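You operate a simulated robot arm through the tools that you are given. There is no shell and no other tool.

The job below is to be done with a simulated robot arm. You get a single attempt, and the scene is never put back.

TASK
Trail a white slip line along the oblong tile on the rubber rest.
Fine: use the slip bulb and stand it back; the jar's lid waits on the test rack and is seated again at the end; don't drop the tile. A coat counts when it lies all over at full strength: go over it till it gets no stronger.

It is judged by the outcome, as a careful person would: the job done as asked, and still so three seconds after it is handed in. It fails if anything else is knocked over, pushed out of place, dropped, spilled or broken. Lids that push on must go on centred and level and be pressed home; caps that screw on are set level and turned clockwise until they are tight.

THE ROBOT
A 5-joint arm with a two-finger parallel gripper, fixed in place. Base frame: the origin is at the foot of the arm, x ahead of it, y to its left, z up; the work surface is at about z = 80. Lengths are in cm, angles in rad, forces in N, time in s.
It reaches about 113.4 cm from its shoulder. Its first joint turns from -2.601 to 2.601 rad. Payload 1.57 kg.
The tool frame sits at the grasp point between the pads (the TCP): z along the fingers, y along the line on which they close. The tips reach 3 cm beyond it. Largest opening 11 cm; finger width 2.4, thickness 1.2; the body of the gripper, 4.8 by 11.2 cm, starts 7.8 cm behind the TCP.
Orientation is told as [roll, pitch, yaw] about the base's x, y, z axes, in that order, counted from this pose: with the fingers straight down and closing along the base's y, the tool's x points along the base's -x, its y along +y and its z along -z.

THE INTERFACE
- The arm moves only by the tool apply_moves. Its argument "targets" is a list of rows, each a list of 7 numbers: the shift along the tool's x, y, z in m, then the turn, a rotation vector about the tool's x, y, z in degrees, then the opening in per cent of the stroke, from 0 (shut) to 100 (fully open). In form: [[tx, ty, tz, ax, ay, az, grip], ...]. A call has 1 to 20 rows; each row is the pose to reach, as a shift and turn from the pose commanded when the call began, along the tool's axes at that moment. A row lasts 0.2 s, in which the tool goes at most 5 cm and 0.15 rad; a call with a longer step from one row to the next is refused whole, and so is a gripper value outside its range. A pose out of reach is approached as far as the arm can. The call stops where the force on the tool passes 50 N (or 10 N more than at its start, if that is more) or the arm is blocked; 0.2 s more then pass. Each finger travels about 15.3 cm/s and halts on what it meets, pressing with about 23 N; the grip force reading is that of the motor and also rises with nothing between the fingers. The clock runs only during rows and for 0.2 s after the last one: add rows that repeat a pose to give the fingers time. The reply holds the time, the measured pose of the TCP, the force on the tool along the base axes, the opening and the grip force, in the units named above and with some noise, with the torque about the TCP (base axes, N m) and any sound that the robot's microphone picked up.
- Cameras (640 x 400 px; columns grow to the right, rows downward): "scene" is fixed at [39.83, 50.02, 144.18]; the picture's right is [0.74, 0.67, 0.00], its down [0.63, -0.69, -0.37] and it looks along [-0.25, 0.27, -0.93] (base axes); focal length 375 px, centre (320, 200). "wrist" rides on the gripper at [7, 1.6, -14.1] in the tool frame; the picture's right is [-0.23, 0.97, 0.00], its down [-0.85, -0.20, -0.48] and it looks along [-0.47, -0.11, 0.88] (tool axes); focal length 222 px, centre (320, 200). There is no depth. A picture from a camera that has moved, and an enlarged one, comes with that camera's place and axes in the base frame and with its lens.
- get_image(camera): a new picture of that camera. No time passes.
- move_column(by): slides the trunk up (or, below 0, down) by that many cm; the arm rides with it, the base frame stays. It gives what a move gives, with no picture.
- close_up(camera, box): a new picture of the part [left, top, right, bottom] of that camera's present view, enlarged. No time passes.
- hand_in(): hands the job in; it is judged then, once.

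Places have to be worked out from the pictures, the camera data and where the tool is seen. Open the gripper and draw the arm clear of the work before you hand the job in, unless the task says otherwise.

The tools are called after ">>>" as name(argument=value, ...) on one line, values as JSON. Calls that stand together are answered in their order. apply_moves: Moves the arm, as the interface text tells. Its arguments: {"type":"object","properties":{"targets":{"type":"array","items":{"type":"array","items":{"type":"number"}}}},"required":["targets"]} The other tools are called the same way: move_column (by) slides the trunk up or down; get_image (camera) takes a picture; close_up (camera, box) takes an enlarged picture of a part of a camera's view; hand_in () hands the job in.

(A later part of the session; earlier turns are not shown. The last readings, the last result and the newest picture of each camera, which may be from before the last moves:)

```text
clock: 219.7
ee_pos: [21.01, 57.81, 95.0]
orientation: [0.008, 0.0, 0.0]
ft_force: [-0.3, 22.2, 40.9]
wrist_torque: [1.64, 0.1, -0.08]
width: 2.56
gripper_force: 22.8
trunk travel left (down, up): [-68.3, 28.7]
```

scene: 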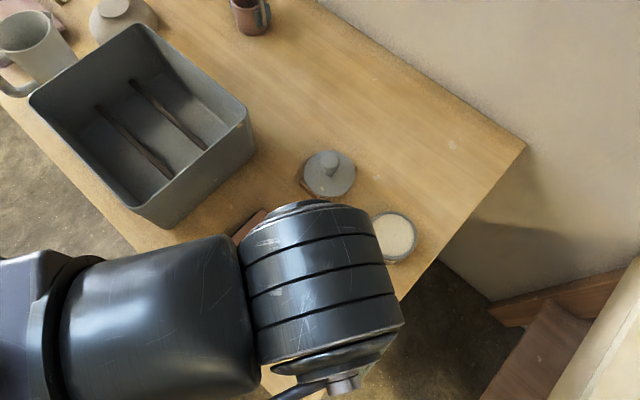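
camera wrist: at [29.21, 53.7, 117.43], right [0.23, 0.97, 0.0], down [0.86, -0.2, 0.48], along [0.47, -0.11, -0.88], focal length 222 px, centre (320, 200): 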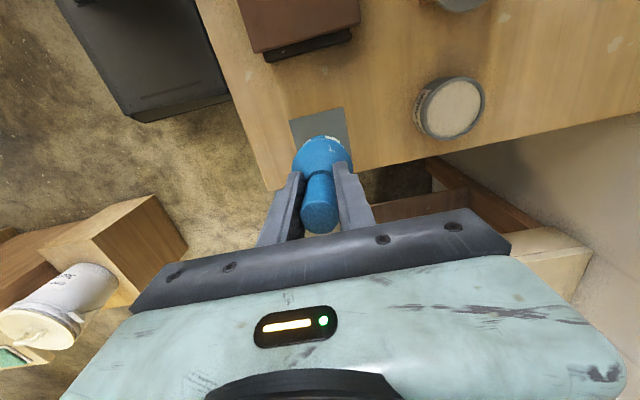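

It snagged on the back-stroke and stopped at the force limit. I'll undo it by moving +y, then lift.

>>> apply_moves(targets=[[0, 0.004, 0, 0, 0, 0, 0], [0, 0.008, 0, 0, 0, 0, 0], [0, 0.01, 0, 0, 0, 0, 0]])

>>> move_column(by=1.5)

>>> close_up(camera="wrist", box=[220, 60, 420, 240])

>>> close_up(camera="scene", box=[200, 200, 300, 300])

```text
clock: 220.5
ee_pos: [21.14, 58.75, 95.04]
orientation: [0.003, 0.002, 0.0]
ft_force: [0.0, 0.2, -0.4]
wrist_torque: [0.03, 0.02, -0.01]
width: 2.35
gripper_force: 23.0
trunk travel left (down, up): [-68.3, 28.7]
```

```text
clock: 221.2
ee_pos: [21.04, 58.89, 96.36]
orientation: [0.003, 0.002, 0.0]
ft_force: [-0.5, 1.3, -1.3]
wrist_torque: [0.01, 0.03, 0.02]
width: 2.36
gripper_force: 23.5
trunk travel left (down, up): [-69.8, 27.2]
```

```text
2.22 times, centred on (320, 150) of wrist
camera zoom: at [14.27, 60.34, 110.69], right [0.23, 0.97, 0.0], down [0.86, -0.2, 0.48], along [0.46, -0.1, -0.88], focal length 494 px, centre (320, 311)
```

zoom: 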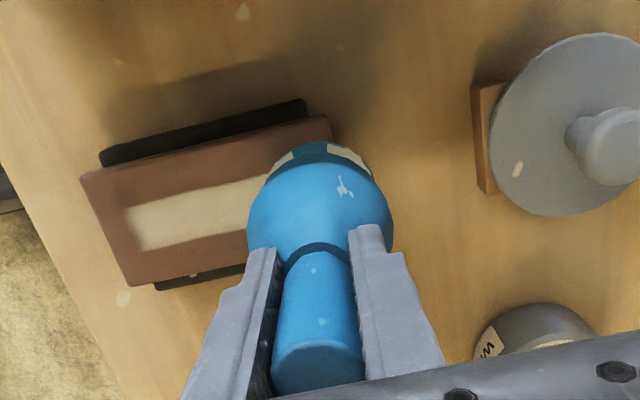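

```text
4.00 times, centred on (250, 250) of scene
camera zoom: at [39.83, 50.02, 144.18], right [0.74, 0.67, 0.0], down [0.63, -0.69, -0.37], along [-0.25, 0.27, -0.93], focal length 1501 px, centre (600, 0)
```

zoom: 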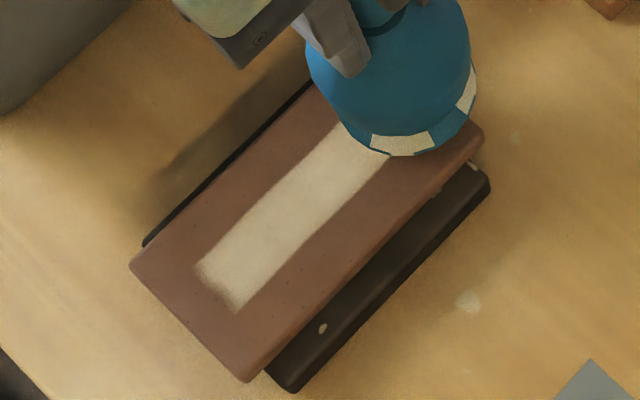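

All is undisturbed. I'll move 3.5 cm out to inspect the far end.

>>> apply_moves(targets=[[0, 0.02, 0, 0, 0, 0, 0], [0, 0.036, 0, 0, 0, 0, 0], [0, 0.036, 0, 0, 0, 0, 0]])

>>> close_up(camera="scene", box=[225, 215, 280, 285])

>>> close_up(camera="wrist", box=[220, 110, 310, 190])

```text
clock: 222.0
ee_pos: [21.25, 62.44, 96.56]
orientation: [0.002, 0.002, 0.001]
ft_force: [-0.6, 0.2, -0.8]
wrist_torque: [-0.02, 0.01, 0.01]
width: 2.33
gripper_force: 22.5
trunk travel left (down, up): [-69.8, 27.2]
```

```text
5.71 times, centred on (252, 250) of scene
camera zoom: at [39.83, 50.02, 144.18], right [0.74, 0.67, 0.0], down [0.63, -0.69, -0.37], along [-0.25, 0.27, -0.93], focal length 2144 px, centre (706, -86)
```

zoom: 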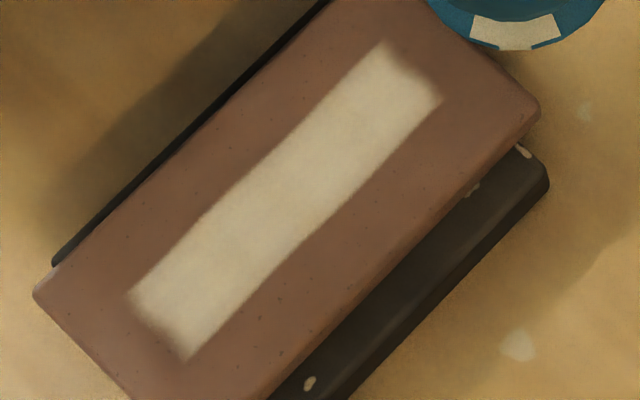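

```text
5.00 times, centred on (265, 150) of wrist
camera zoom: at [14.39, 63.94, 110.69], right [0.23, 0.97, 0.0], down [0.86, -0.2, 0.48], along [0.46, -0.1, -0.88], focal length 1111 px, centre (595, 450)
```

zoom: 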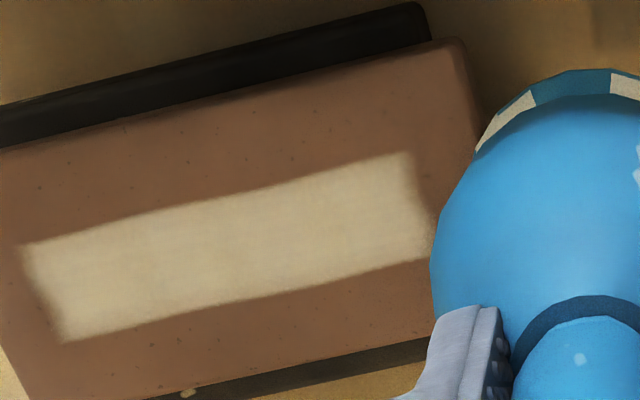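

The coat looks even now. To be sure it gets no stronger, I'll make further +y passes starting at the near end.

>>> apply_moves(targets=[[0.001, -0.032, 0, 0, 0, 0, 0], [0.002, -0.064, 0, 0, 0, 0, 0], [0.002, -0.095, 0, 0, 0, 0, 0], [0.002, -0.126, 0, 0, 0, 0, 0], [0.002, -0.126, 0, 0, 0, 0, 0]])

>>> move_column(by=-1.45)

```text
clock: 223.2
ee_pos: [21.01, 49.99, 96.54]
orientation: [0.001, 0.004, 0.0]
ft_force: [-0.4, 0.3, -1.4]
wrist_torque: [-0.03, 0.02, 0.02]
width: 2.36
gripper_force: 22.8
trunk travel left (down, up): [-69.8, 27.2]
```

```text
clock: 223.8
ee_pos: [20.9, 49.89, 95.03]
orientation: [0.001, 0.003, 0.0]
ft_force: [-0.5, -0.2, -0.6]
wrist_torque: [0.02, -0.01, -0.02]
width: 2.34
gripper_force: 23.0
trunk travel left (down, up): [-68.4, 28.6]
```

Near contact height; stepping down 0.6 mm.

>>> move_column(by=-0.06)

```text
clock: 224.3
ee_pos: [21.05, 49.99, 95.06]
orientation: [0.003, 0.003, -0.001]
ft_force: [-0.3, 1.0, -1.0]
wrist_torque: [-0.01, 0.01, 0.0]
width: 2.35
gripper_force: 23.1
trunk travel left (down, up): [-68.3, 28.7]
```

>>> move_column(by=-0.06)

```text
clock: 224.8
ee_pos: [20.92, 49.95, 94.94]
orientation: [0.001, 0.002, 0.001]
ft_force: [0.0, 0.8, 2.5]
wrist_torque: [0.05, 0.03, -0.01]
width: 2.34
gripper_force: 23.1
trunk travel left (down, up): [-68.3, 28.7]
```

About 3.7 N. A short back-and-forth at the near end, then a full stroke.

>>> apply_moves(targets=[[0, 0.005, 0, 0, 0, 0, 0], [0, 0.01, 0, 0, 0, 0, 0], [0, 0.015, 0, 0, 0, 0, 0], [0, 0.01, 0, 0, 0, 0, 0], [0, 0.005, 0, 0, 0, 0, 0], [0, 0, 0, 0, 0, 0, 0], [0, 0.005, 0, 0, 0, 0, 0], [0, 0.01, 0, 0, 0, 0, 0], [0, 0.015, 0, 0, 0, 0, 0], [0, 0.01, 0, 0, 0, 0, 0], [0, 0.005, 0, 0, 0, 0, 0], [0, 0, 0, 0, 0, 0, 0]])

```text
clock: 227.4
ee_pos: [20.98, 49.98, 94.88]
orientation: [0.001, 0.002, 0.001]
ft_force: [0.3, 3.2, 6.7]
wrist_torque: [0.15, 0.09, -0.05]
width: 2.36
gripper_force: 22.8
trunk travel left (down, up): [-68.3, 28.7]
```

Good contact held. Now the full stroke to the far end.

>>> apply_moves(targets=[[0, 0.004, 0, 0, 0, 0, 0], [0, 0.008, 0, 0, 0, 0, 0], [0, 0.012, 0, 0, 0, 0, 0], [0, 0.016, 0, 0, 0, 0, 0], [0, 0.02, 0, 0, 0, 0, 0], [0, 0.025, 0, 0, 0, 0, 0], [0, 0.03, 0, 0, 0, 0, 0], [0, 0.035, 0, 0, 0, 0, 0], [0, 0.04, 0, 0, 0, 0, 0], [0, 0.045, 0, 0, 0, 0, 0], [0, 0.05, 0, 0, 0, 0, 0], [0, 0.055, 0, 0, 0, 0, 0], [0, 0.06, 0, 0, 0, 0, 0], [0, 0.065, 0, 0, 0, 0, 0], [0, 0.07, 0, 0, 0, 0, 0], [0, 0.075, 0, 0, 0, 0, 0], [0, 0.08, 0, 0, 0, 0, 0], [0, 0.085, 0, 0, 0, 0, 0], [0, 0.09, 0, 0, 0, 0, 0]])

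>>> close_up(camera="scene", box=[225, 215, 280, 285])

```text
clock: 231.4
ee_pos: [20.97, 58.96, 94.96]
orientation: [0.002, 0.004, 0.0]
ft_force: [-0.2, 0.0, -0.8]
wrist_torque: [-0.05, 0.01, -0.03]
width: 2.36
gripper_force: 22.9
trunk travel left (down, up): [-68.3, 28.7]
```

```text
5.71 times, centred on (252, 250) of scene
camera zoom: at [39.83, 50.02, 144.18], right [0.74, 0.67, 0.0], down [0.63, -0.69, -0.37], along [-0.25, 0.27, -0.93], focal length 2144 px, centre (706, -86)
```

zoom: 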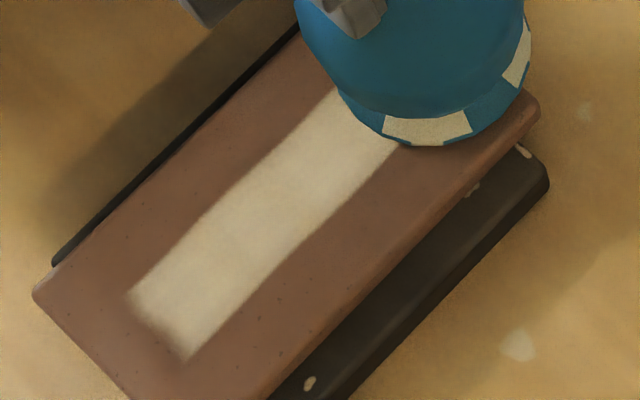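

Both extreme end rows may still be slightly weaker. I'll do extra +y passes over the far end: lift, go back to y≈55.5, and feel for contact.

>>> move_column(by=0.2)

>>> apply_moves(targets=[[0, -0.02, 0, 0, 0, 0, 0], [0, -0.035, 0, 0, 0, 0, 0], [0, -0.035, 0, 0, 0, 0, 0]])

>>> move_column(by=-0.25)

```text
clock: 231.9
ee_pos: [20.81, 58.93, 95.1]
orientation: [0.002, 0.003, 0.001]
ft_force: [-0.2, 0.2, -0.5]
wrist_torque: [0.01, 0.01, -0.01]
width: 2.34
gripper_force: 23.2
trunk travel left (down, up): [-68.5, 28.5]
```

```text
clock: 232.7
ee_pos: [21.07, 55.31, 95.17]
orientation: [0.001, 0.003, 0.0]
ft_force: [0.0, -0.5, -1.8]
wrist_torque: [-0.01, -0.01, 0.02]
width: 2.37
gripper_force: 22.8
trunk travel left (down, up): [-68.5, 28.5]
```

```text
clock: 233.2
ee_pos: [20.96, 55.35, 94.96]
orientation: [0.004, -0.001, 0.002]
ft_force: [1.8, 2.3, 10.8]
wrist_torque: [0.02, -0.02, 0.0]
width: 2.36
gripper_force: 23.2
trunk travel left (down, up): [-68.2, 28.8]
```

Contact is 12 N, so I'll ease 0.3 mm and stroke +y to y≈59.6.

>>> move_column(by=0.03)

>>> apply_moves(targets=[[0, 0.004, 0, 0, 0, 0, 0], [0, 0.008, 0, 0, 0, 0, 0], [0, 0.012, 0, 0, 0, 0, 0], [0, 0.016, 0, 0, 0, 0, 0], [0, 0.02, 0, 0, 0, 0, 0], [0, 0.024, 0, 0, 0, 0, 0], [0, 0.028, 0, 0, 0, 0, 0], [0, 0.032, 0, 0, 0, 0, 0], [0, 0.036, 0, 0, 0, 0, 0], [0, 0.04, 0, 0, 0, 0, 0]])

>>> move_column(by=0.2)

>>> apply_moves(targets=[[0, -0.02, 0, 0, 0, 0, 0], [0, -0.04, 0, 0, 0, 0, 0], [0, -0.04, 0, 0, 0, 0, 0]])

>>> move_column(by=-0.22)

```text
clock: 233.7
ee_pos: [20.95, 55.2, 94.91]
orientation: [0.002, 0.003, 0.0]
ft_force: [1.1, 1.7, 8.1]
wrist_torque: [0.03, -0.09, 0.06]
width: 2.31
gripper_force: 22.4
trunk travel left (down, up): [-68.2, 28.8]
```

```text
clock: 235.9
ee_pos: [20.96, 59.41, 95.03]
orientation: [0.001, 0.004, 0.0]
ft_force: [0.6, -1.3, 1.9]
wrist_torque: [-0.14, 0.09, 0.1]
width: 2.34
gripper_force: 22.6
trunk travel left (down, up): [-68.2, 28.8]
```

```text
clock: 236.5
ee_pos: [21.0, 59.38, 95.12]
orientation: [0.002, 0.002, 0.002]
ft_force: [0.8, 0.6, -1.1]
wrist_torque: [0.0, -0.03, 0.0]
width: 2.35
gripper_force: 23.3
trunk travel left (down, up): [-68.4, 28.6]
```

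```text
clock: 237.3
ee_pos: [20.85, 55.5, 95.05]
orientation: [0.002, 0.003, -0.001]
ft_force: [0.2, -0.6, -1.1]
wrist_torque: [0.01, 0.01, -0.03]
width: 2.37
gripper_force: 23.2
trunk travel left (down, up): [-68.4, 28.6]
```

```text
clock: 237.8
ee_pos: [20.93, 55.44, 94.93]
orientation: [0.002, 0.003, 0.001]
ft_force: [0.7, 1.6, 6.9]
wrist_torque: [0.08, -0.09, -0.05]
width: 2.34
gripper_force: 23.0
trunk travel left (down, up): [-68.2, 28.8]
```

Repeating the far-end pass.

>>> apply_moves(targets=[[0, 0.004, 0, 0, 0, 0, 0], [0, 0.008, 0, 0, 0, 0, 0], [0, 0.012, 0, 0, 0, 0, 0], [0, 0.016, 0, 0, 0, 0, 0], [0, 0.02, 0, 0, 0, 0, 0], [0, 0.024, 0, 0, 0, 0, 0], [0, 0.028, 0, 0, 0, 0, 0], [0, 0.032, 0, 0, 0, 0, 0], [0, 0.036, 0, 0, 0, 0, 0], [0, 0.04, 0, 0, 0, 0, 0]])

>>> move_column(by=0.2)

>>> apply_moves(targets=[[0, -0.03, 0, 0, 0, 0, 0], [0, -0.06, 0, 0, 0, 0, 0], [0, -0.0955, 0, 0, 0, 0, 0], [0, -0.0955, 0, 0, 0, 0, 0]])

>>> close_up(camera="scene", box=[225, 215, 280, 285])

>>> move_column(by=-0.22)

```text
clock: 240.0
ee_pos: [20.83, 59.46, 95.01]
orientation: [0.003, 0.004, 0.0]
ft_force: [-0.1, -2.0, 4.4]
wrist_torque: [-0.26, 0.05, 0.03]
width: 2.34
gripper_force: 22.4
trunk travel left (down, up): [-68.2, 28.8]
```

```text
clock: 240.5
ee_pos: [20.81, 59.46, 95.04]
orientation: [0.001, 0.002, 0.001]
ft_force: [-0.4, -0.2, -0.4]
wrist_torque: [-0.03, 0.0, -0.01]
width: 2.34
gripper_force: 22.8
trunk travel left (down, up): [-68.4, 28.6]
```

```text
clock: 241.5
ee_pos: [21.04, 49.94, 95.13]
orientation: [0.002, 0.003, -0.002]
ft_force: [-0.5, 0.5, -0.9]
wrist_torque: [0.0, 0.0, -0.02]
width: 2.35
gripper_force: 22.9
trunk travel left (down, up): [-68.4, 28.6]
```

```text
5.71 times, centred on (252, 250) of scene
camera zoom: at [39.83, 50.02, 144.18], right [0.74, 0.67, 0.0], down [0.63, -0.69, -0.37], along [-0.25, 0.27, -0.93], focal length 2144 px, centre (706, -86)
```

zoom: 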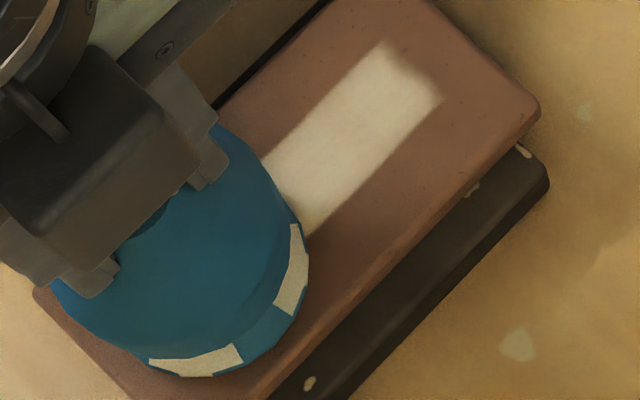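

```text
clock: 242.0
ee_pos: [20.85, 49.86, 94.97]
orientation: [0.002, 0.002, -0.002]
ft_force: [1.4, 2.9, 11.6]
wrist_torque: [0.05, -0.07, 0.01]
width: 2.33
gripper_force: 22.9
trunk travel left (down, up): [-68.2, 28.8]
```

The far end now looks saturated, with only the rendered edge left soft. I'll ease to about 5 N and do a final near-end workout.

>>> move_column(by=0.04)

>>> apply_moves(targets=[[0, 0.005, 0, 0, 0, 0, 0], [0, 0.01, 0, 0, 0, 0, 0], [0, 0.015, 0, 0, 0, 0, 0], [0, 0.01, 0, 0, 0, 0, 0], [0, 0.005, 0, 0, 0, 0, 0], [0, 0, 0, 0, 0, 0, 0], [0, 0.005, 0, 0, 0, 0, 0], [0, 0.01, 0, 0, 0, 0, 0], [0, 0.015, 0, 0, 0, 0, 0], [0, 0.01, 0, 0, 0, 0, 0], [0, 0.005, 0, 0, 0, 0, 0], [0, 0, 0, 0, 0, 0, 0]])

```text
clock: 242.5
ee_pos: [21.02, 49.91, 95.0]
orientation: [0.002, 0.004, 0.0]
ft_force: [2.1, 1.1, 7.0]
wrist_torque: [0.0, -0.07, -0.01]
width: 2.32
gripper_force: 23.4
trunk travel left (down, up): [-68.2, 28.8]
```

```text
clock: 245.1
ee_pos: [20.85, 49.81, 94.94]
orientation: [-0.001, 0.004, 0.0]
ft_force: [-0.4, 1.7, 6.2]
wrist_torque: [0.0, 0.07, 0.02]
width: 2.34
gripper_force: 23.1
trunk travel left (down, up): [-68.2, 28.8]
```

Contact held throughout. I'll repeat it once more.

>>> apply_moves(targets=[[0, 0.005, 0, 0, 0, 0, 0], [0, 0.01, 0, 0, 0, 0, 0], [0, 0.015, 0, 0, 0, 0, 0], [0, 0.01, 0, 0, 0, 0, 0], [0, 0.005, 0, 0, 0, 0, 0], [0, 0, 0, 0, 0, 0, 0], [0, 0.005, 0, 0, 0, 0, 0], [0, 0.01, 0, 0, 0, 0, 0], [0, 0.015, 0, 0, 0, 0, 0], [0, 0.01, 0, 0, 0, 0, 0], [0, 0.005, 0, 0, 0, 0, 0], [0, 0, 0, 0, 0, 0, 0]])

>>> apply_moves(targets=[[0, 0.004, 0, 0, 0, 0, 0], [0, 0.008, 0, 0, 0, 0, 0], [0, 0.012, 0, 0, 0, 0, 0], [0, 0.016, 0, 0, 0, 0, 0], [0, 0.02, 0, 0, 0, 0, 0], [0, 0.025, 0, 0, 0, 0, 0], [0, 0.03, 0, 0, 0, 0, 0], [0, 0.035, 0, 0, 0, 0, 0], [0, 0.04, 0, 0, 0, 0, 0], [0, 0.045, 0, 0, 0, 0, 0], [0, 0.05, 0, 0, 0, 0, 0], [0, 0.055, 0, 0, 0, 0, 0], [0, 0.06, 0, 0, 0, 0, 0], [0, 0.065, 0, 0, 0, 0, 0], [0, 0.07, 0, 0, 0, 0, 0], [0, 0.075, 0, 0, 0, 0, 0], [0, 0.08, 0, 0, 0, 0, 0], [0, 0.085, 0, 0, 0, 0, 0], [0, 0.09, 0, 0, 0, 0, 0]])

>>> move_column(by=1.5)

>>> apply_moves(targets=[[0, 0.02, 0, 0, 0, 0, 0], [0, 0.036, 0, 0, 0, 0, 0], [0, 0.036, 0, 0, 0, 0, 0]])

>>> close_up(camera="scene", box=[225, 215, 280, 285])

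>>> close_up(camera="wrist", box=[220, 110, 310, 190])

```text
clock: 247.7
ee_pos: [21.02, 49.81, 94.86]
orientation: [0.001, 0.005, 0.0]
ft_force: [0.5, -1.3, 2.3]
wrist_torque: [-0.21, -0.01, 0.01]
width: 2.32
gripper_force: 23.0
trunk travel left (down, up): [-68.2, 28.8]
```

```text
clock: 251.7
ee_pos: [20.98, 58.87, 94.91]
orientation: [0.001, 0.003, -0.001]
ft_force: [-0.4, -0.8, 0.4]
wrist_torque: [-0.11, -0.04, 0.02]
width: 2.34
gripper_force: 22.9
trunk travel left (down, up): [-68.2, 28.8]
```

```text
clock: 252.3
ee_pos: [20.83, 58.89, 96.45]
orientation: [0.003, 0.003, 0.0]
ft_force: [0.8, -0.7, -0.8]
wrist_torque: [0.0, 0.01, 0.0]
width: 2.35
gripper_force: 23.7
trunk travel left (down, up): [-69.7, 27.3]
```

```text
clock: 253.2
ee_pos: [20.94, 62.55, 96.31]
orientation: [0.002, 0.003, 0.0]
ft_force: [0.1, 0.7, -0.9]
wrist_torque: [0.0, -0.02, -0.04]
width: 2.33
gripper_force: 22.9
trunk travel left (down, up): [-69.7, 27.3]
```

```text
5.71 times, centred on (252, 250) of scene
camera zoom: at [39.83, 50.02, 144.18], right [0.74, 0.67, 0.0], down [0.63, -0.69, -0.37], along [-0.25, 0.27, -0.93], focal length 2144 px, centre (706, -86)
```

zoom: 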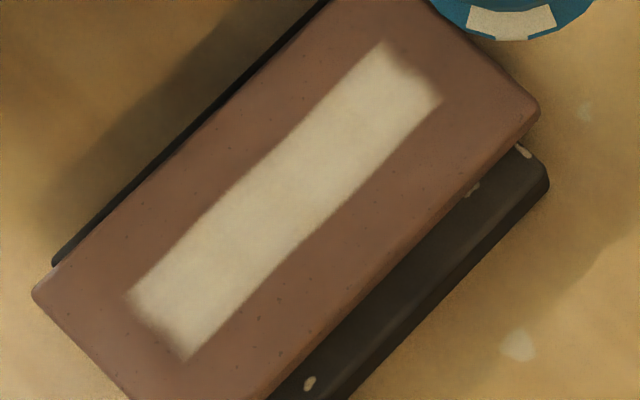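

```text
5.00 times, centred on (265, 150) of wrist
camera zoom: at [14.13, 64.18, 110.6], right [0.23, 0.97, 0.0], down [0.86, -0.2, 0.48], along [0.46, -0.11, -0.88], focal length 1111 px, centre (595, 450)
```

zoom: 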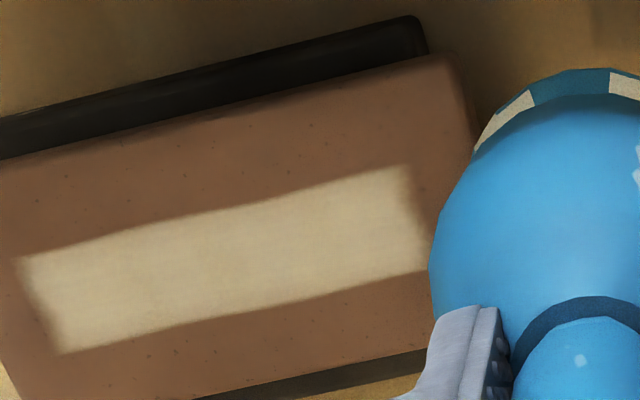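

The line is uniform and no longer changing, and the tile hasn't moved. Now I'll stand the bulb back: raise, carry to above its pad, and check.

>>> move_column(by=5)

>>> apply_moves(targets=[[-0.034, -0.021, 0, 0, 0, 0, 0], [-0.068, -0.042, 0, 0, 0, 0, 0], [-0.102, -0.063, 0, 0, 0, 0, 0], [-0.136, -0.085, 0, 0, 0, 0, 0], [-0.171, -0.107, 0, 0, 0, 0, 0], [-0.171, -0.107, 0, 0, 0, 0, 0]])

>>> move_column(by=-6.5)

>>> close_up(camera="wrist", box=[220, 60, 420, 240])

```text
clock: 254.1
ee_pos: [21.1, 62.48, 101.5]
orientation: [0.004, 0.005, 0.001]
ft_force: [0.2, 0.1, -1.9]
wrist_torque: [0.02, 0.02, 0.0]
width: 2.36
gripper_force: 23.3
trunk travel left (down, up): [-74.7, 22.3]
```

```text
clock: 255.5
ee_pos: [38.05, 51.88, 101.37]
orientation: [0.003, 0.004, 0.001]
ft_force: [0.3, 0.5, -0.8]
wrist_torque: [-0.01, -0.02, 0.04]
width: 2.34
gripper_force: 23.1
trunk travel left (down, up): [-74.7, 22.3]
```

```text
clock: 256.5
ee_pos: [38.03, 51.86, 94.87]
orientation: [0.002, 0.003, -0.001]
ft_force: [0.0, -0.2, -0.4]
wrist_torque: [-0.03, 0.0, 0.04]
width: 2.35
gripper_force: 23.1
trunk travel left (down, up): [-68.2, 28.8]
```

```text
2.22 times, centred on (320, 150) of wrist
camera zoom: at [31.24, 53.47, 109.11], right [0.23, 0.97, 0.0], down [0.86, -0.2, 0.48], along [0.46, -0.11, -0.88], focal length 494 px, centre (320, 311)
```

zoom: 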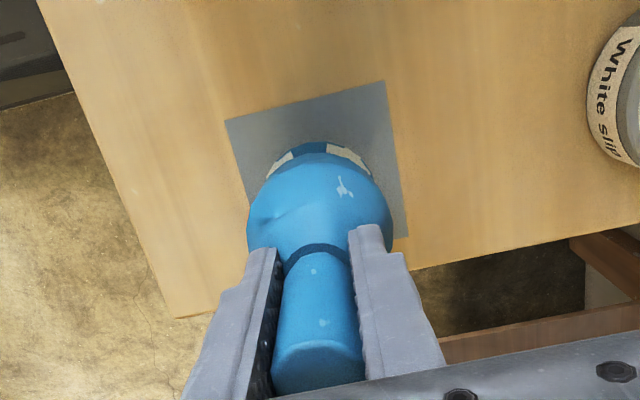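

The foot is centred over the pad. I'll lower toward contact.

>>> move_column(by=-2.6)

```text
clock: 257.2
ee_pos: [37.98, 51.88, 92.37]
orientation: [0.001, 0.003, 0.001]
ft_force: [-0.3, 0.8, 0.0]
wrist_torque: [0.01, -0.01, -0.01]
width: 2.34
gripper_force: 23.0
trunk travel left (down, up): [-65.6, 31.4]
```

>>> move_column(by=-0.2)

```text
clock: 257.8
ee_pos: [37.97, 51.82, 92.22]
orientation: [0.003, 0.006, 0.0]
ft_force: [0.3, 0.0, -1.1]
wrist_torque: [0.01, -0.03, -0.03]
width: 2.37
gripper_force: 22.9
trunk travel left (down, up): [-65.4, 31.6]
```

Still free; another 2 mm.

>>> move_column(by=-0.2)

```text
clock: 258.3
ee_pos: [37.93, 51.87, 91.95]
orientation: [-0.001, 0.003, -0.001]
ft_force: [-0.2, 0.7, -1.0]
wrist_torque: [-0.02, 0.01, -0.02]
width: 2.32
gripper_force: 22.7
trunk travel left (down, up): [-65.2, 31.8]
```

>>> move_column(by=-0.15)

```text
clock: 258.8
ee_pos: [37.95, 51.88, 91.78]
orientation: [0.003, 0.003, 0.001]
ft_force: [0.4, 0.2, -1.2]
wrist_torque: [-0.04, -0.01, -0.01]
width: 2.34
gripper_force: 23.4
trunk travel left (down, up): [-65.1, 31.9]
```

>>> move_column(by=-0.15)

```text
clock: 259.3
ee_pos: [37.96, 51.92, 91.63]
orientation: [0.002, 0.004, 0.001]
ft_force: [0.9, 0.0, -1.4]
wrist_torque: [0.0, 0.01, -0.03]
width: 2.39
gripper_force: 23.5
trunk travel left (down, up): [-64.9, 32.1]
```

>>> move_column(by=-0.15)

```text
clock: 259.8
ee_pos: [37.96, 51.83, 91.6]
orientation: [0.002, 0.004, 0.0]
ft_force: [0.3, -0.4, -0.6]
wrist_torque: [-0.03, 0.02, 0.0]
width: 2.37
gripper_force: 23.1
trunk travel left (down, up): [-64.8, 32.2]
```

>>> move_column(by=-0.12)

```text
clock: 260.3
ee_pos: [38.01, 51.85, 91.39]
orientation: [0.001, 0.003, -0.001]
ft_force: [-0.1, -1.2, -1.2]
wrist_torque: [0.0, 0.02, 0.0]
width: 2.37
gripper_force: 23.1
trunk travel left (down, up): [-64.7, 32.3]
```

>>> move_column(by=-0.12)

>>> close_up(camera="wrist", box=[220, 60, 420, 240])

```text
clock: 260.8
ee_pos: [38.08, 51.86, 91.3]
orientation: [0.002, 0.001, -0.001]
ft_force: [3.1, 4.5, 21.9]
wrist_torque: [0.05, -0.18, 0.0]
width: 2.36
gripper_force: 22.9
trunk travel left (down, up): [-64.6, 32.4]
```

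```text
2.22 times, centred on (320, 150) of wrist
camera zoom: at [31.2, 53.42, 105.51], right [0.23, 0.97, 0.0], down [0.86, -0.2, 0.48], along [0.46, -0.11, -0.88], focal length 494 px, centre (320, 311)
```

zoom: 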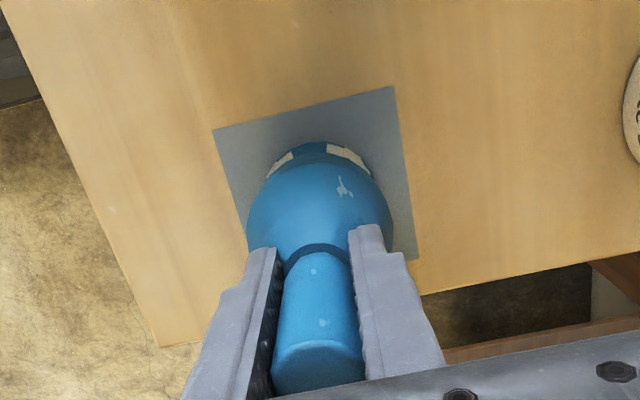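

The bulb stands on its pad. I'll ease 1 mm and open gently.

>>> move_column(by=0.1)

>>> apply_moves(targets=[[0, 0, 0, 0, 0, 0, 20], [0, 0, 0, 0, 0, 0, 21.5], [0, 0, 0, 0, 0, 0, 23], [0, 0, 0, 0, 0, 0, 26], [0, 0, 0, 0, 0, 0, 32], [0, 0, 0, 0, 0, 0, 45], [0, 0, 0, 0, 0, 0, 60], [0, 0, 0, 0, 0, 0, 70], [0, 0, 0, 0, 0, 0, 70]])

>>> close_up(camera="wrist", box=[220, 60, 420, 240])

```text
clock: 261.3
ee_pos: [37.98, 51.78, 91.34]
orientation: [0.003, 0.003, 0.001]
ft_force: [2.5, 2.0, 8.0]
wrist_torque: [0.07, -0.14, 0.05]
width: 2.35
gripper_force: 23.1
trunk travel left (down, up): [-64.7, 32.3]
```

```text
clock: 263.3
ee_pos: [38.06, 51.86, 91.38]
orientation: [0.003, 0.005, 0.0]
ft_force: [0.0, -0.6, 0.2]
wrist_torque: [-0.03, -0.03, 0.03]
width: 7.71
gripper_force: 0.0
trunk travel left (down, up): [-64.7, 32.3]
```

```text
2.22 times, centred on (320, 150) of wrist
camera zoom: at [31.24, 53.47, 105.52], right [0.23, 0.97, 0.0], down [0.86, -0.2, 0.48], along [0.46, -0.11, -0.88], focal length 494 px, centre (320, 311)
```

zoom: 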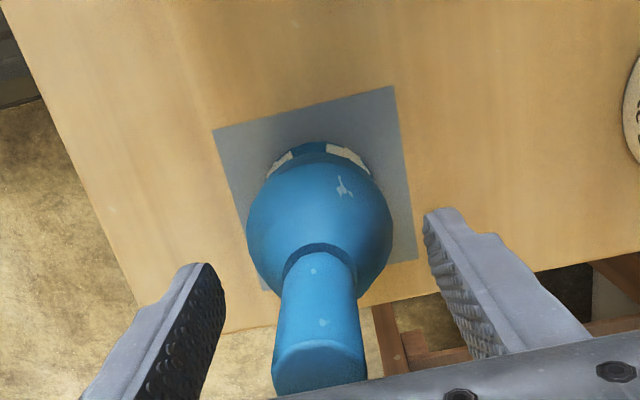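

The bulb stands upright, centred on its pad. I'll raise clear and look at the whole scene.

>>> move_column(by=16)

>>> apply_moves(targets=[[0.02, 0.03, 0, 0, 0, -8.2, 70], [0.04, 0.06, 0, 0, 0, -16.4, 70], [0.06, 0.09, 0, 0, 0, -24.6, 70], [0.08, 0.115, 0, 0, 0, -32.8, 70], [0.1, 0.14, 0, 0, 0, -41, 70], [0.115, 0.165, 0, 0, 0, -49.2, 70], [0.13, 0.185, 0, 0, 0, -57.4, 70], [0.145, 0.2, 0, 0, 0, -65.6, 70], [0.16, 0.208, 0, 0, 0, -73.8, 70], [0.167, 0.208, 0, 0, 0, -82, 70], [0.167, 0.208, 0, 0, 0, -90, 70], [0.167, 0.208, 0, 0, 0, -90, 70]])

>>> get_image(camera="wrist")

>>> get_image(camera="scene")

>>> close_up(camera="wrist", box=[140, 40, 400, 240])

```text
clock: 265.2
ee_pos: [37.99, 51.89, 107.47]
orientation: [0.001, 0.002, -0.001]
ft_force: [-0.6, -0.9, -0.1]
wrist_torque: [0.0, 0.01, -0.02]
width: 7.69
gripper_force: 0.1
trunk travel left (down, up): [-80.7, 16.3]
```

```text
clock: 267.8
ee_pos: [21.27, 72.71, 107.27]
orientation: [0.004, -0.002, 1.571]
ft_force: [0.3, -0.4, 0.9]
wrist_torque: [0.0, 0.0, 0.0]
width: 7.73
gripper_force: 0.0
trunk travel left (down, up): [-80.7, 16.3]
```

```text
taken
camera wrist: at [19.85, 65.71, 121.49], right [-0.97, 0.22, 0.0], down [0.2, 0.85, 0.48], along [0.1, 0.47, -0.88], focal length 222 px, centre (320, 200)
```

wrist: 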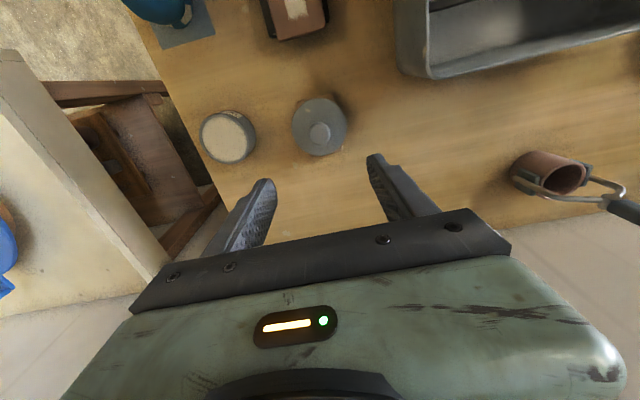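

```text
taken
```

scene: 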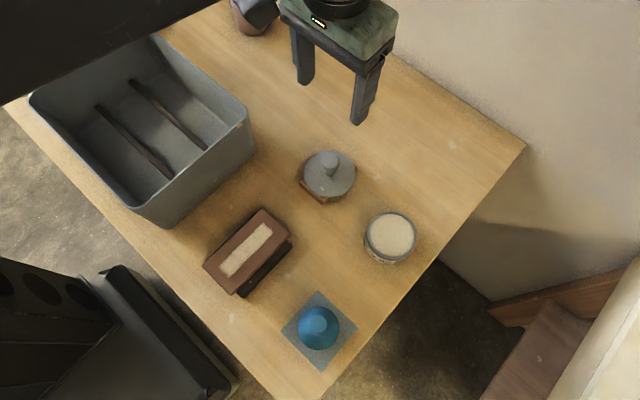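

```text
2.00 times, centred on (270, 140) of wrist
camera zoom: at [19.85, 65.71, 121.49], right [-0.97, 0.22, 0.0], down [0.2, 0.85, 0.48], along [0.1, 0.47, -0.88], focal length 444 px, centre (420, 320)
```

zoom: 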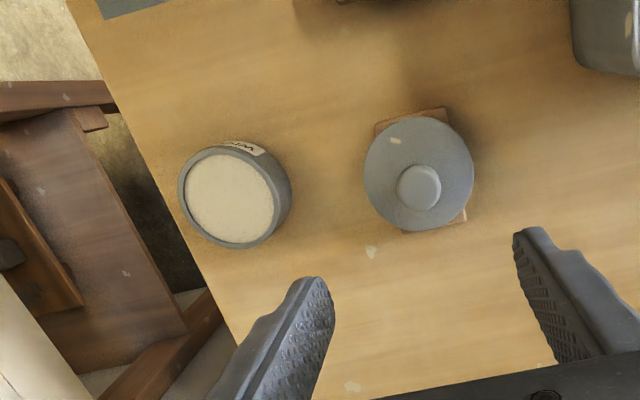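

Everything is in place: lid on the rack, jar open, line on the tile. I'm over the lid's knob in the pose in which I released it, so I'll lower in two stages.

>>> move_column(by=-16)

>>> close_up(camera="wrist", box=[220, 70, 440, 240])

```text
clock: 269.6
ee_pos: [21.28, 72.62, 91.31]
orientation: [0.003, -0.002, 1.57]
ft_force: [-0.1, -0.2, -0.1]
wrist_torque: [-0.01, 0.01, -0.03]
width: 7.69
gripper_force: 0.1
trunk travel left (down, up): [-64.7, 32.3]
```

```text
2.35 times, centred on (330, 155) of wrist
camera zoom: at [19.84, 65.71, 105.49], right [-0.97, 0.23, 0.0], down [0.2, 0.85, 0.48], along [0.11, 0.47, -0.88], focal length 523 px, centre (296, 306)
```

zoom: 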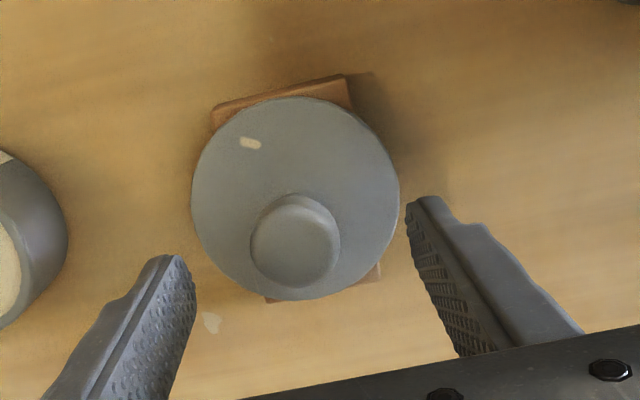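

Aligned. I'll lower to the release height and close on the knob.

>>> move_column(by=-4.5)

>>> apply_moves(targets=[[0, 0, 0, 0, 0, 0, 55], [0, 0, 0, 0, 0, 0, 45], [0, 0, 0, 0, 0, 0, 38], [0, 0, 0, 0, 0, 0, 34], [0, 0, 0, 0, 0, 0, 32], [0, 0, 0, 0, 0, 0, 30], [0, 0, 0, 0, 0, 0, 28], [0, 0, 0, 0, 0, 0, 20], [0, 0, 0, 0, 0, 0, 0], [0, 0, 0, 0, 0, 0, 0]])

>>> close_up(camera="wrist", box=[220, 70, 440, 240])

```text
clock: 270.5
ee_pos: [21.13, 72.65, 86.82]
orientation: [0.003, -0.002, 1.57]
ft_force: [-0.6, 0.5, -0.6]
wrist_torque: [0.02, 0.02, 0.03]
width: 7.69
gripper_force: 0.1
trunk travel left (down, up): [-60.2, 36.8]
```

```text
clock: 272.7
ee_pos: [21.32, 72.77, 86.82]
orientation: [0.003, -0.001, 1.57]
ft_force: [0.1, -0.1, 0.7]
wrist_torque: [-0.01, -0.06, 0.03]
width: 3.28
gripper_force: 23.3
trunk travel left (down, up): [-60.2, 36.8]
```

```text
2.35 times, centred on (330, 155) of wrist
camera zoom: at [19.85, 65.71, 100.99], right [-0.97, 0.23, 0.0], down [0.2, 0.85, 0.48], along [0.11, 0.47, -0.88], focal length 523 px, centre (296, 306)
```

zoom: 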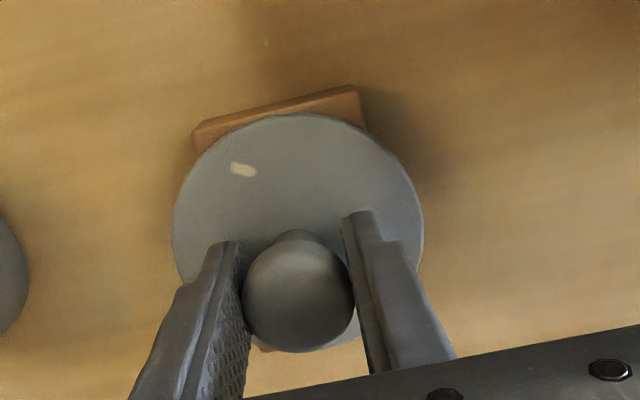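

The knob is gripped exactly as before. I'll lift 12 cm and carry the lid to above the jar.

>>> move_column(by=12)

>>> apply_moves(targets=[[0.004, -0.03, 0, 0, 0, 0, 0], [0.008, -0.06, 0, 0, 0, 0, 0], [0.012, -0.09, 0, 0, 0, 0, 0], [0.016, -0.12, 0, 0, 0, 0, 0], [0.0191, -0.145, 0, 0, 0, 0, 0], [0.0191, -0.1579, 0, 0, 0, 0, 0], [0.0191, -0.1579, 0, 0, 0, 0, 0], [0.0191, -0.1579, 0, 0, 0, 0, 0]])

>>> get_image(camera="wrist")

>>> close_up(camera="scene", box=[340, 180, 470, 280])

```text
clock: 274.2
ee_pos: [21.32, 72.75, 98.88]
orientation: [0.003, -0.002, 1.571]
ft_force: [0.9, -0.9, -1.1]
wrist_torque: [0.03, 0.0, 0.01]
width: 3.31
gripper_force: 23.2
trunk travel left (down, up): [-72.2, 24.8]
```

```text
clock: 276.0
ee_pos: [37.06, 70.91, 98.73]
orientation: [0.004, -0.001, 1.571]
ft_force: [0.5, -0.7, -1.4]
wrist_torque: [0.01, 0.0, 0.0]
width: 3.29
gripper_force: 22.5
trunk travel left (down, up): [-72.2, 24.8]
```

```text
taken
camera wrist: at [35.7, 63.88, 112.99], right [-0.97, 0.23, 0.0], down [0.2, 0.85, 0.48], along [0.11, 0.47, -0.88], focal length 222 px, centre (320, 200)
```

wrist: 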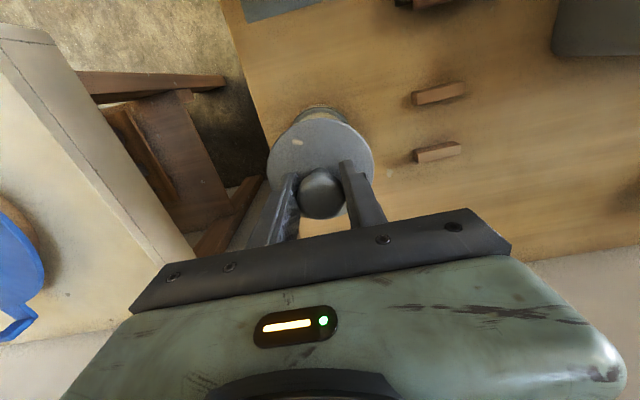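

```text
4.00 times, centred on (405, 230) of scene
camera zoom: at [39.83, 50.02, 144.18], right [0.74, 0.67, 0.0], down [0.63, -0.69, -0.37], along [-0.25, 0.27, -0.93], focal length 1501 px, centre (-20, 80)
```

zoom: 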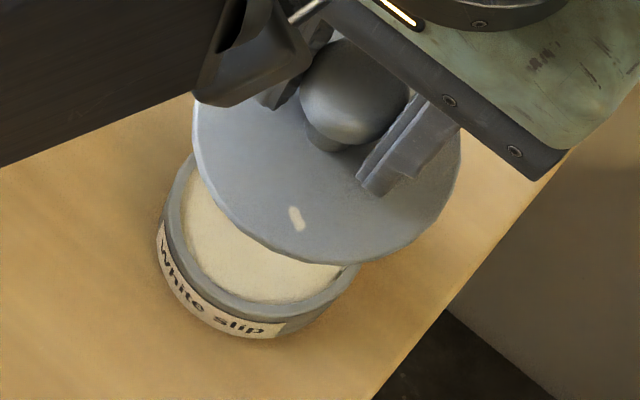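

I'm 0.6–0.8 mm off the original lift-off position, so I'll correct that.

>>> apply_moves(targets=[[0.0009, 0.0006, 0, 0, 0, 0, 0], [0.0009, 0.0006, 0, 0, 0, 0, 0], [0.0009, 0.0006, 0, 0, 0, 0, 0]])

>>> close_up(camera="wrist", box=[220, 90, 420, 240])

>>> close_up(camera="scene", box=[340, 180, 470, 280])

```text
clock: 276.8
ee_pos: [37.04, 70.75, 98.83]
orientation: [0.004, -0.001, 1.573]
ft_force: [0.4, -0.2, 0.3]
wrist_torque: [-0.06, 0.0, -0.04]
width: 3.31
gripper_force: 23.0
trunk travel left (down, up): [-72.2, 24.8]
```

```text
2.67 times, centred on (320, 165) of wrist
camera zoom: at [35.59, 63.79, 112.98], right [-0.97, 0.23, 0.0], down [0.2, 0.85, 0.48], along [0.11, 0.47, -0.88], focal length 592 px, centre (320, 293)
```

zoom: 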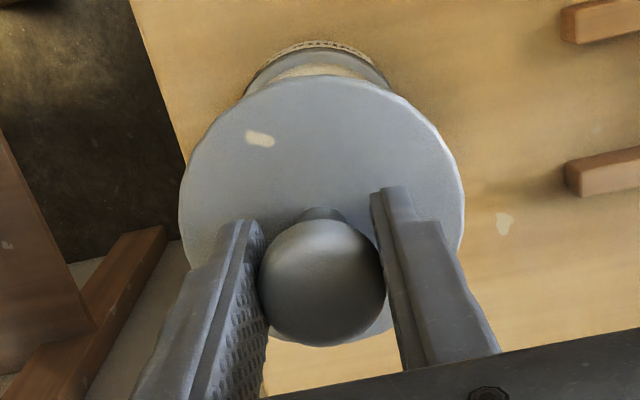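

```text
4.00 times, centred on (405, 230) of scene
camera zoom: at [39.83, 50.02, 144.18], right [0.74, 0.67, 0.0], down [0.63, -0.69, -0.37], along [-0.25, 0.27, -0.93], focal length 1501 px, centre (-20, 80)
```

zoom: 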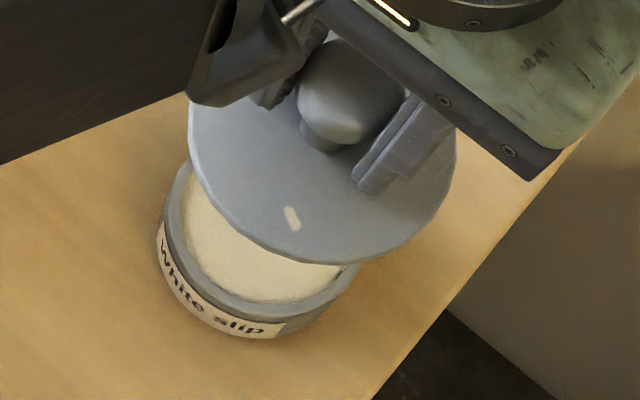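

The lid is aligned with its lift-off position and the jar hasn't moved. I'll lower to about 1 cm above the seat.

>>> move_column(by=-8.8)

>>> close_up(camera="scene", box=[340, 180, 470, 280])

>>> close_up(camera="wrist", box=[220, 90, 420, 240])

```text
clock: 278.0
ee_pos: [37.13, 70.75, 90.05]
orientation: [0.005, -0.002, 1.572]
ft_force: [-0.1, -0.9, -0.2]
wrist_torque: [0.01, 0.01, -0.01]
width: 3.29
gripper_force: 23.2
trunk travel left (down, up): [-63.4, 33.6]
```

```text
4.00 times, centred on (405, 230) of scene
camera zoom: at [39.83, 50.02, 144.18], right [0.74, 0.67, 0.0], down [0.63, -0.69, -0.37], along [-0.25, 0.27, -0.93], focal length 1501 px, centre (-20, 80)
```

zoom: 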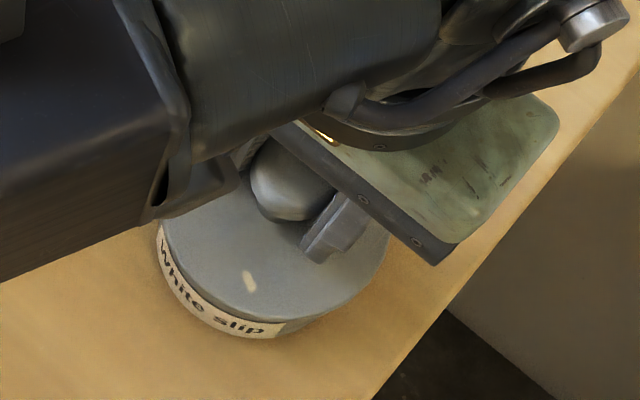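

```text
2.67 times, centred on (320, 165) of wrist
camera zoom: at [35.59, 63.78, 104.19], right [-0.97, 0.23, 0.0], down [0.2, 0.85, 0.48], along [0.11, 0.47, -0.88], focal length 592 px, centre (320, 293)
```

zoom: 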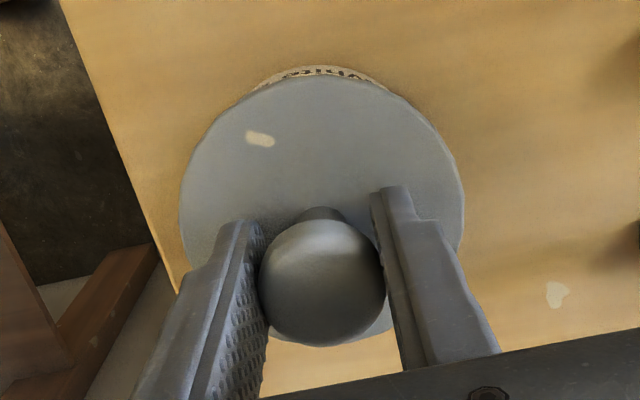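

This matches the picture at the same height when lifting off. Lowering further.

>>> move_column(by=-0.8)

```text
clock: 278.6
ee_pos: [37.09, 70.78, 89.26]
orientation: [0.003, -0.003, 1.571]
ft_force: [-1.2, 0.8, -1.0]
wrist_torque: [0.02, 0.02, 0.01]
width: 3.31
gripper_force: 23.1
trunk travel left (down, up): [-62.6, 34.4]
```

>>> move_column(by=-0.2)

```text
clock: 279.1
ee_pos: [37.07, 70.71, 89.05]
orientation: [0.005, -0.001, 1.57]
ft_force: [0.3, 0.1, -0.4]
wrist_torque: [-0.01, 0.02, 0.02]
width: 3.3
gripper_force: 23.0
trunk travel left (down, up): [-62.4, 34.6]
```

Close to the expected seat; another 1.5 mm.

>>> move_column(by=-0.15)

```text
clock: 279.6
ee_pos: [37.09, 70.9, 88.98]
orientation: [0.004, -0.002, 1.571]
ft_force: [0.7, -0.9, -0.8]
wrist_torque: [-0.01, 0.0, -0.02]
width: 3.29
gripper_force: 23.4
trunk travel left (down, up): [-62.2, 34.8]
```

>>> move_column(by=-0.12)

```text
clock: 280.1
ee_pos: [36.96, 70.72, 88.78]
orientation: [0.001, -0.002, 1.571]
ft_force: [1.6, 3.7, 11.5]
wrist_torque: [-0.01, -0.19, 0.09]
width: 3.29
gripper_force: 23.0
trunk travel left (down, up): [-62.1, 34.9]
```

It meets the jar at the original seat height. I'll press it home with a bit more force.

>>> move_column(by=-0.12)

>>> close_up(camera="scene", box=[340, 180, 470, 280])

>>> close_up(camera="wrist", box=[220, 90, 420, 240])

```text
clock: 280.6
ee_pos: [36.87, 70.8, 88.77]
orientation: [0.003, -0.004, 1.571]
ft_force: [2.9, 5.0, 20.3]
wrist_torque: [0.1, -0.16, 0.02]
width: 3.3
gripper_force: 22.9
trunk travel left (down, up): [-62.0, 35.0]
```

```text
4.00 times, centred on (405, 230) of scene
camera zoom: at [39.83, 50.02, 144.18], right [0.74, 0.67, 0.0], down [0.63, -0.69, -0.37], along [-0.25, 0.27, -0.93], focal length 1501 px, centre (-20, 80)
```

zoom: 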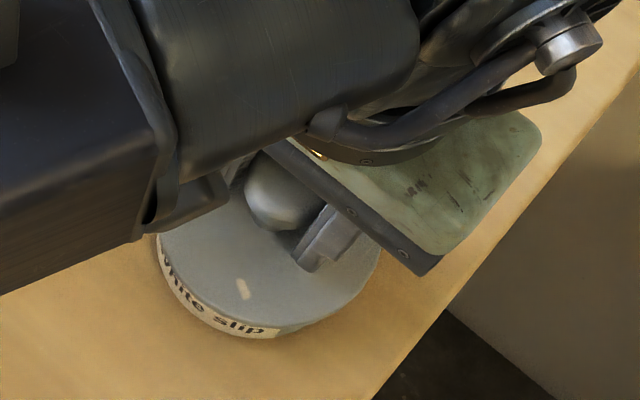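

```text
2.67 times, centred on (320, 165) of wrist
camera zoom: at [35.55, 63.7, 102.89], right [-0.97, 0.23, 0.0], down [0.2, 0.85, 0.48], along [0.11, 0.47, -0.88], focal length 592 px, centre (320, 293)
```

zoom: 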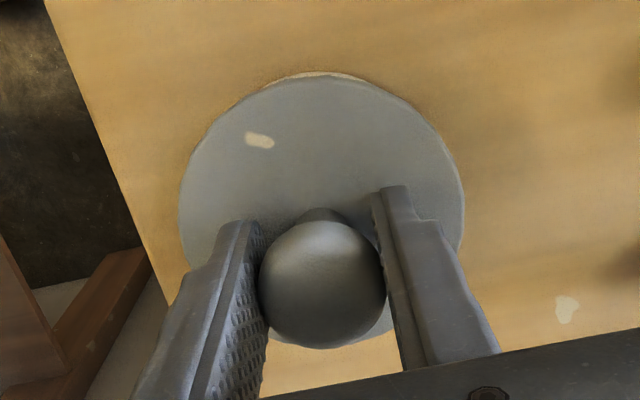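

The picture matches the originally seated lid. One more firm press, then I'll ease off.

>>> move_column(by=-0.1)

>>> move_column(by=0.2)

```text
clock: 281.1
ee_pos: [36.91, 70.75, 88.6]
orientation: [0.003, -0.002, 1.57]
ft_force: [2.6, 3.8, 18.7]
wrist_torque: [0.04, -0.15, 0.02]
width: 3.31
gripper_force: 23.1
trunk travel left (down, up): [-61.9, 35.1]
```

```text
clock: 281.6
ee_pos: [36.98, 70.84, 88.71]
orientation: [0.004, -0.002, 1.57]
ft_force: [0.2, 1.0, -0.6]
wrist_torque: [-0.03, 0.0, 0.02]
width: 3.31
gripper_force: 22.9
trunk travel left (down, up): [-62.1, 34.9]
```

The fingers slid slightly on the knob rather than the lid moving. I'll open, raise, and then press the knob's top with closed fingers to be sure it's home.

>>> apply_moves(targets=[[0, 0, 0, 0, 0, 0, 28], [0, 0, 0, 0, 0, 0, 31], [0, 0, 0, 0, 0, 0, 34], [0, 0, 0, 0, 0, 0, 40], [0, 0, 0, 0, 0, 0, 50], [0, 0, 0, 0, 0, 0, 60], [0, 0, 0, 0, 0, 0, 65], [0, 0, 0, 0, 0, 0, 65]])

>>> move_column(by=9)

>>> close_up(camera="wrist", box=[220, 80, 420, 230])

>>> close_up(camera="scene", box=[340, 180, 470, 280])

```text
clock: 283.4
ee_pos: [36.95, 70.86, 88.73]
orientation: [0.002, -0.002, 1.571]
ft_force: [0.2, 0.4, 0.4]
wrist_torque: [0.0, 0.0, 0.0]
width: 7.15
gripper_force: 0.2
trunk travel left (down, up): [-62.1, 34.9]
```

```text
clock: 284.7
ee_pos: [37.07, 70.82, 97.65]
orientation: [0.003, -0.003, 1.571]
ft_force: [-0.6, 0.7, 0.1]
wrist_torque: [0.02, 0.02, 0.0]
width: 7.15
gripper_force: 0.2
trunk travel left (down, up): [-71.1, 25.9]
```

```text
2.67 times, centred on (320, 155) of wrist
camera zoom: at [35.6, 63.79, 111.89], right [-0.97, 0.23, 0.0], down [0.2, 0.85, 0.48], along [0.11, 0.47, -0.88], focal length 592 px, centre (320, 320)
```

zoom: 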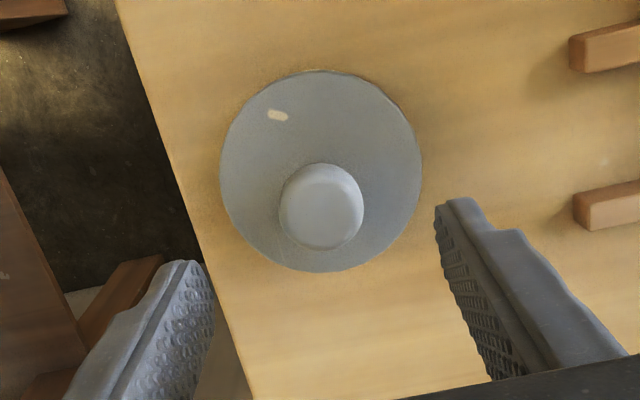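

```text
4.00 times, centred on (405, 230) of scene
camera zoom: at [39.83, 50.02, 144.18], right [0.74, 0.67, 0.0], down [0.63, -0.69, -0.37], along [-0.25, 0.27, -0.93], focal length 1501 px, centre (-20, 80)
```

zoom: 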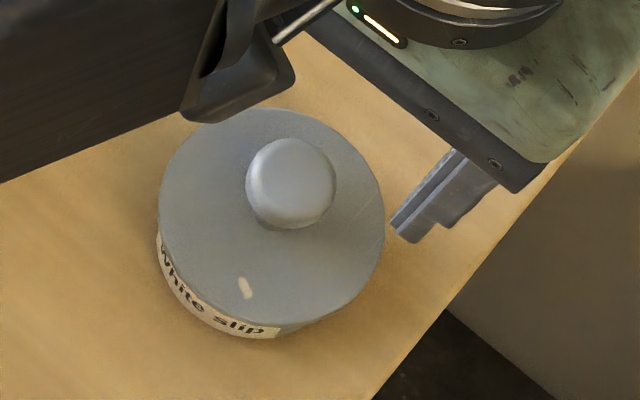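

The lid sits exactly where it did originally. I'll close the fingers and press the knob's top straight down.

>>> apply_moves(targets=[[0, 0, 0, 0, 0, 0, 40], [0, 0, 0, 0, 0, 0, 20], [0, 0, 0, 0, 0, 0, 0], [0, 0, 0, 0, 0, 0, 0], [0, 0, 0, 0, 0, 0, 0]])

>>> move_column(by=-4.5)

>>> move_column(by=-0.3)

```text
clock: 285.9
ee_pos: [36.99, 70.88, 97.76]
orientation: [0.004, -0.001, 1.569]
ft_force: [0.0, 0.2, -0.5]
wrist_torque: [0.02, -0.02, -0.01]
width: 0.02
gripper_force: 20.8
trunk travel left (down, up): [-71.1, 25.9]
```

```text
clock: 286.8
ee_pos: [37.13, 70.95, 93.33]
orientation: [0.004, -0.001, 1.572]
ft_force: [-0.5, -0.1, -0.5]
wrist_torque: [-0.01, 0.01, 0.01]
width: 0.02
gripper_force: 21.2
trunk travel left (down, up): [-66.6, 30.4]
```

```text
clock: 287.3
ee_pos: [37.06, 70.82, 92.95]
orientation: [0.003, -0.001, 1.57]
ft_force: [0.2, -0.3, -0.4]
wrist_torque: [-0.01, -0.05, 0.01]
width: 0.02
gripper_force: 21.1
trunk travel left (down, up): [-66.3, 30.7]
```

Not touching the knob yet; continuing in small steps.

>>> move_column(by=-0.2)

```text
clock: 287.8
ee_pos: [37.02, 70.8, 92.79]
orientation: [0.004, -0.002, 1.57]
ft_force: [0.4, 2.9, 7.1]
wrist_torque: [0.04, -0.03, 0.03]
width: 0.03
gripper_force: 21.8
trunk travel left (down, up): [-66.1, 30.9]
```

Contact at 7 N. I'll press about 1.5 mm more for a firm push.

>>> move_column(by=-0.15)

```text
clock: 288.3
ee_pos: [37.01, 70.72, 92.65]
orientation: [0.001, -0.003, 1.572]
ft_force: [3.7, 6.7, 28.6]
wrist_torque: [0.22, -0.09, -0.03]
width: 0.0
gripper_force: 21.1
trunk travel left (down, up): [-65.9, 31.1]
```

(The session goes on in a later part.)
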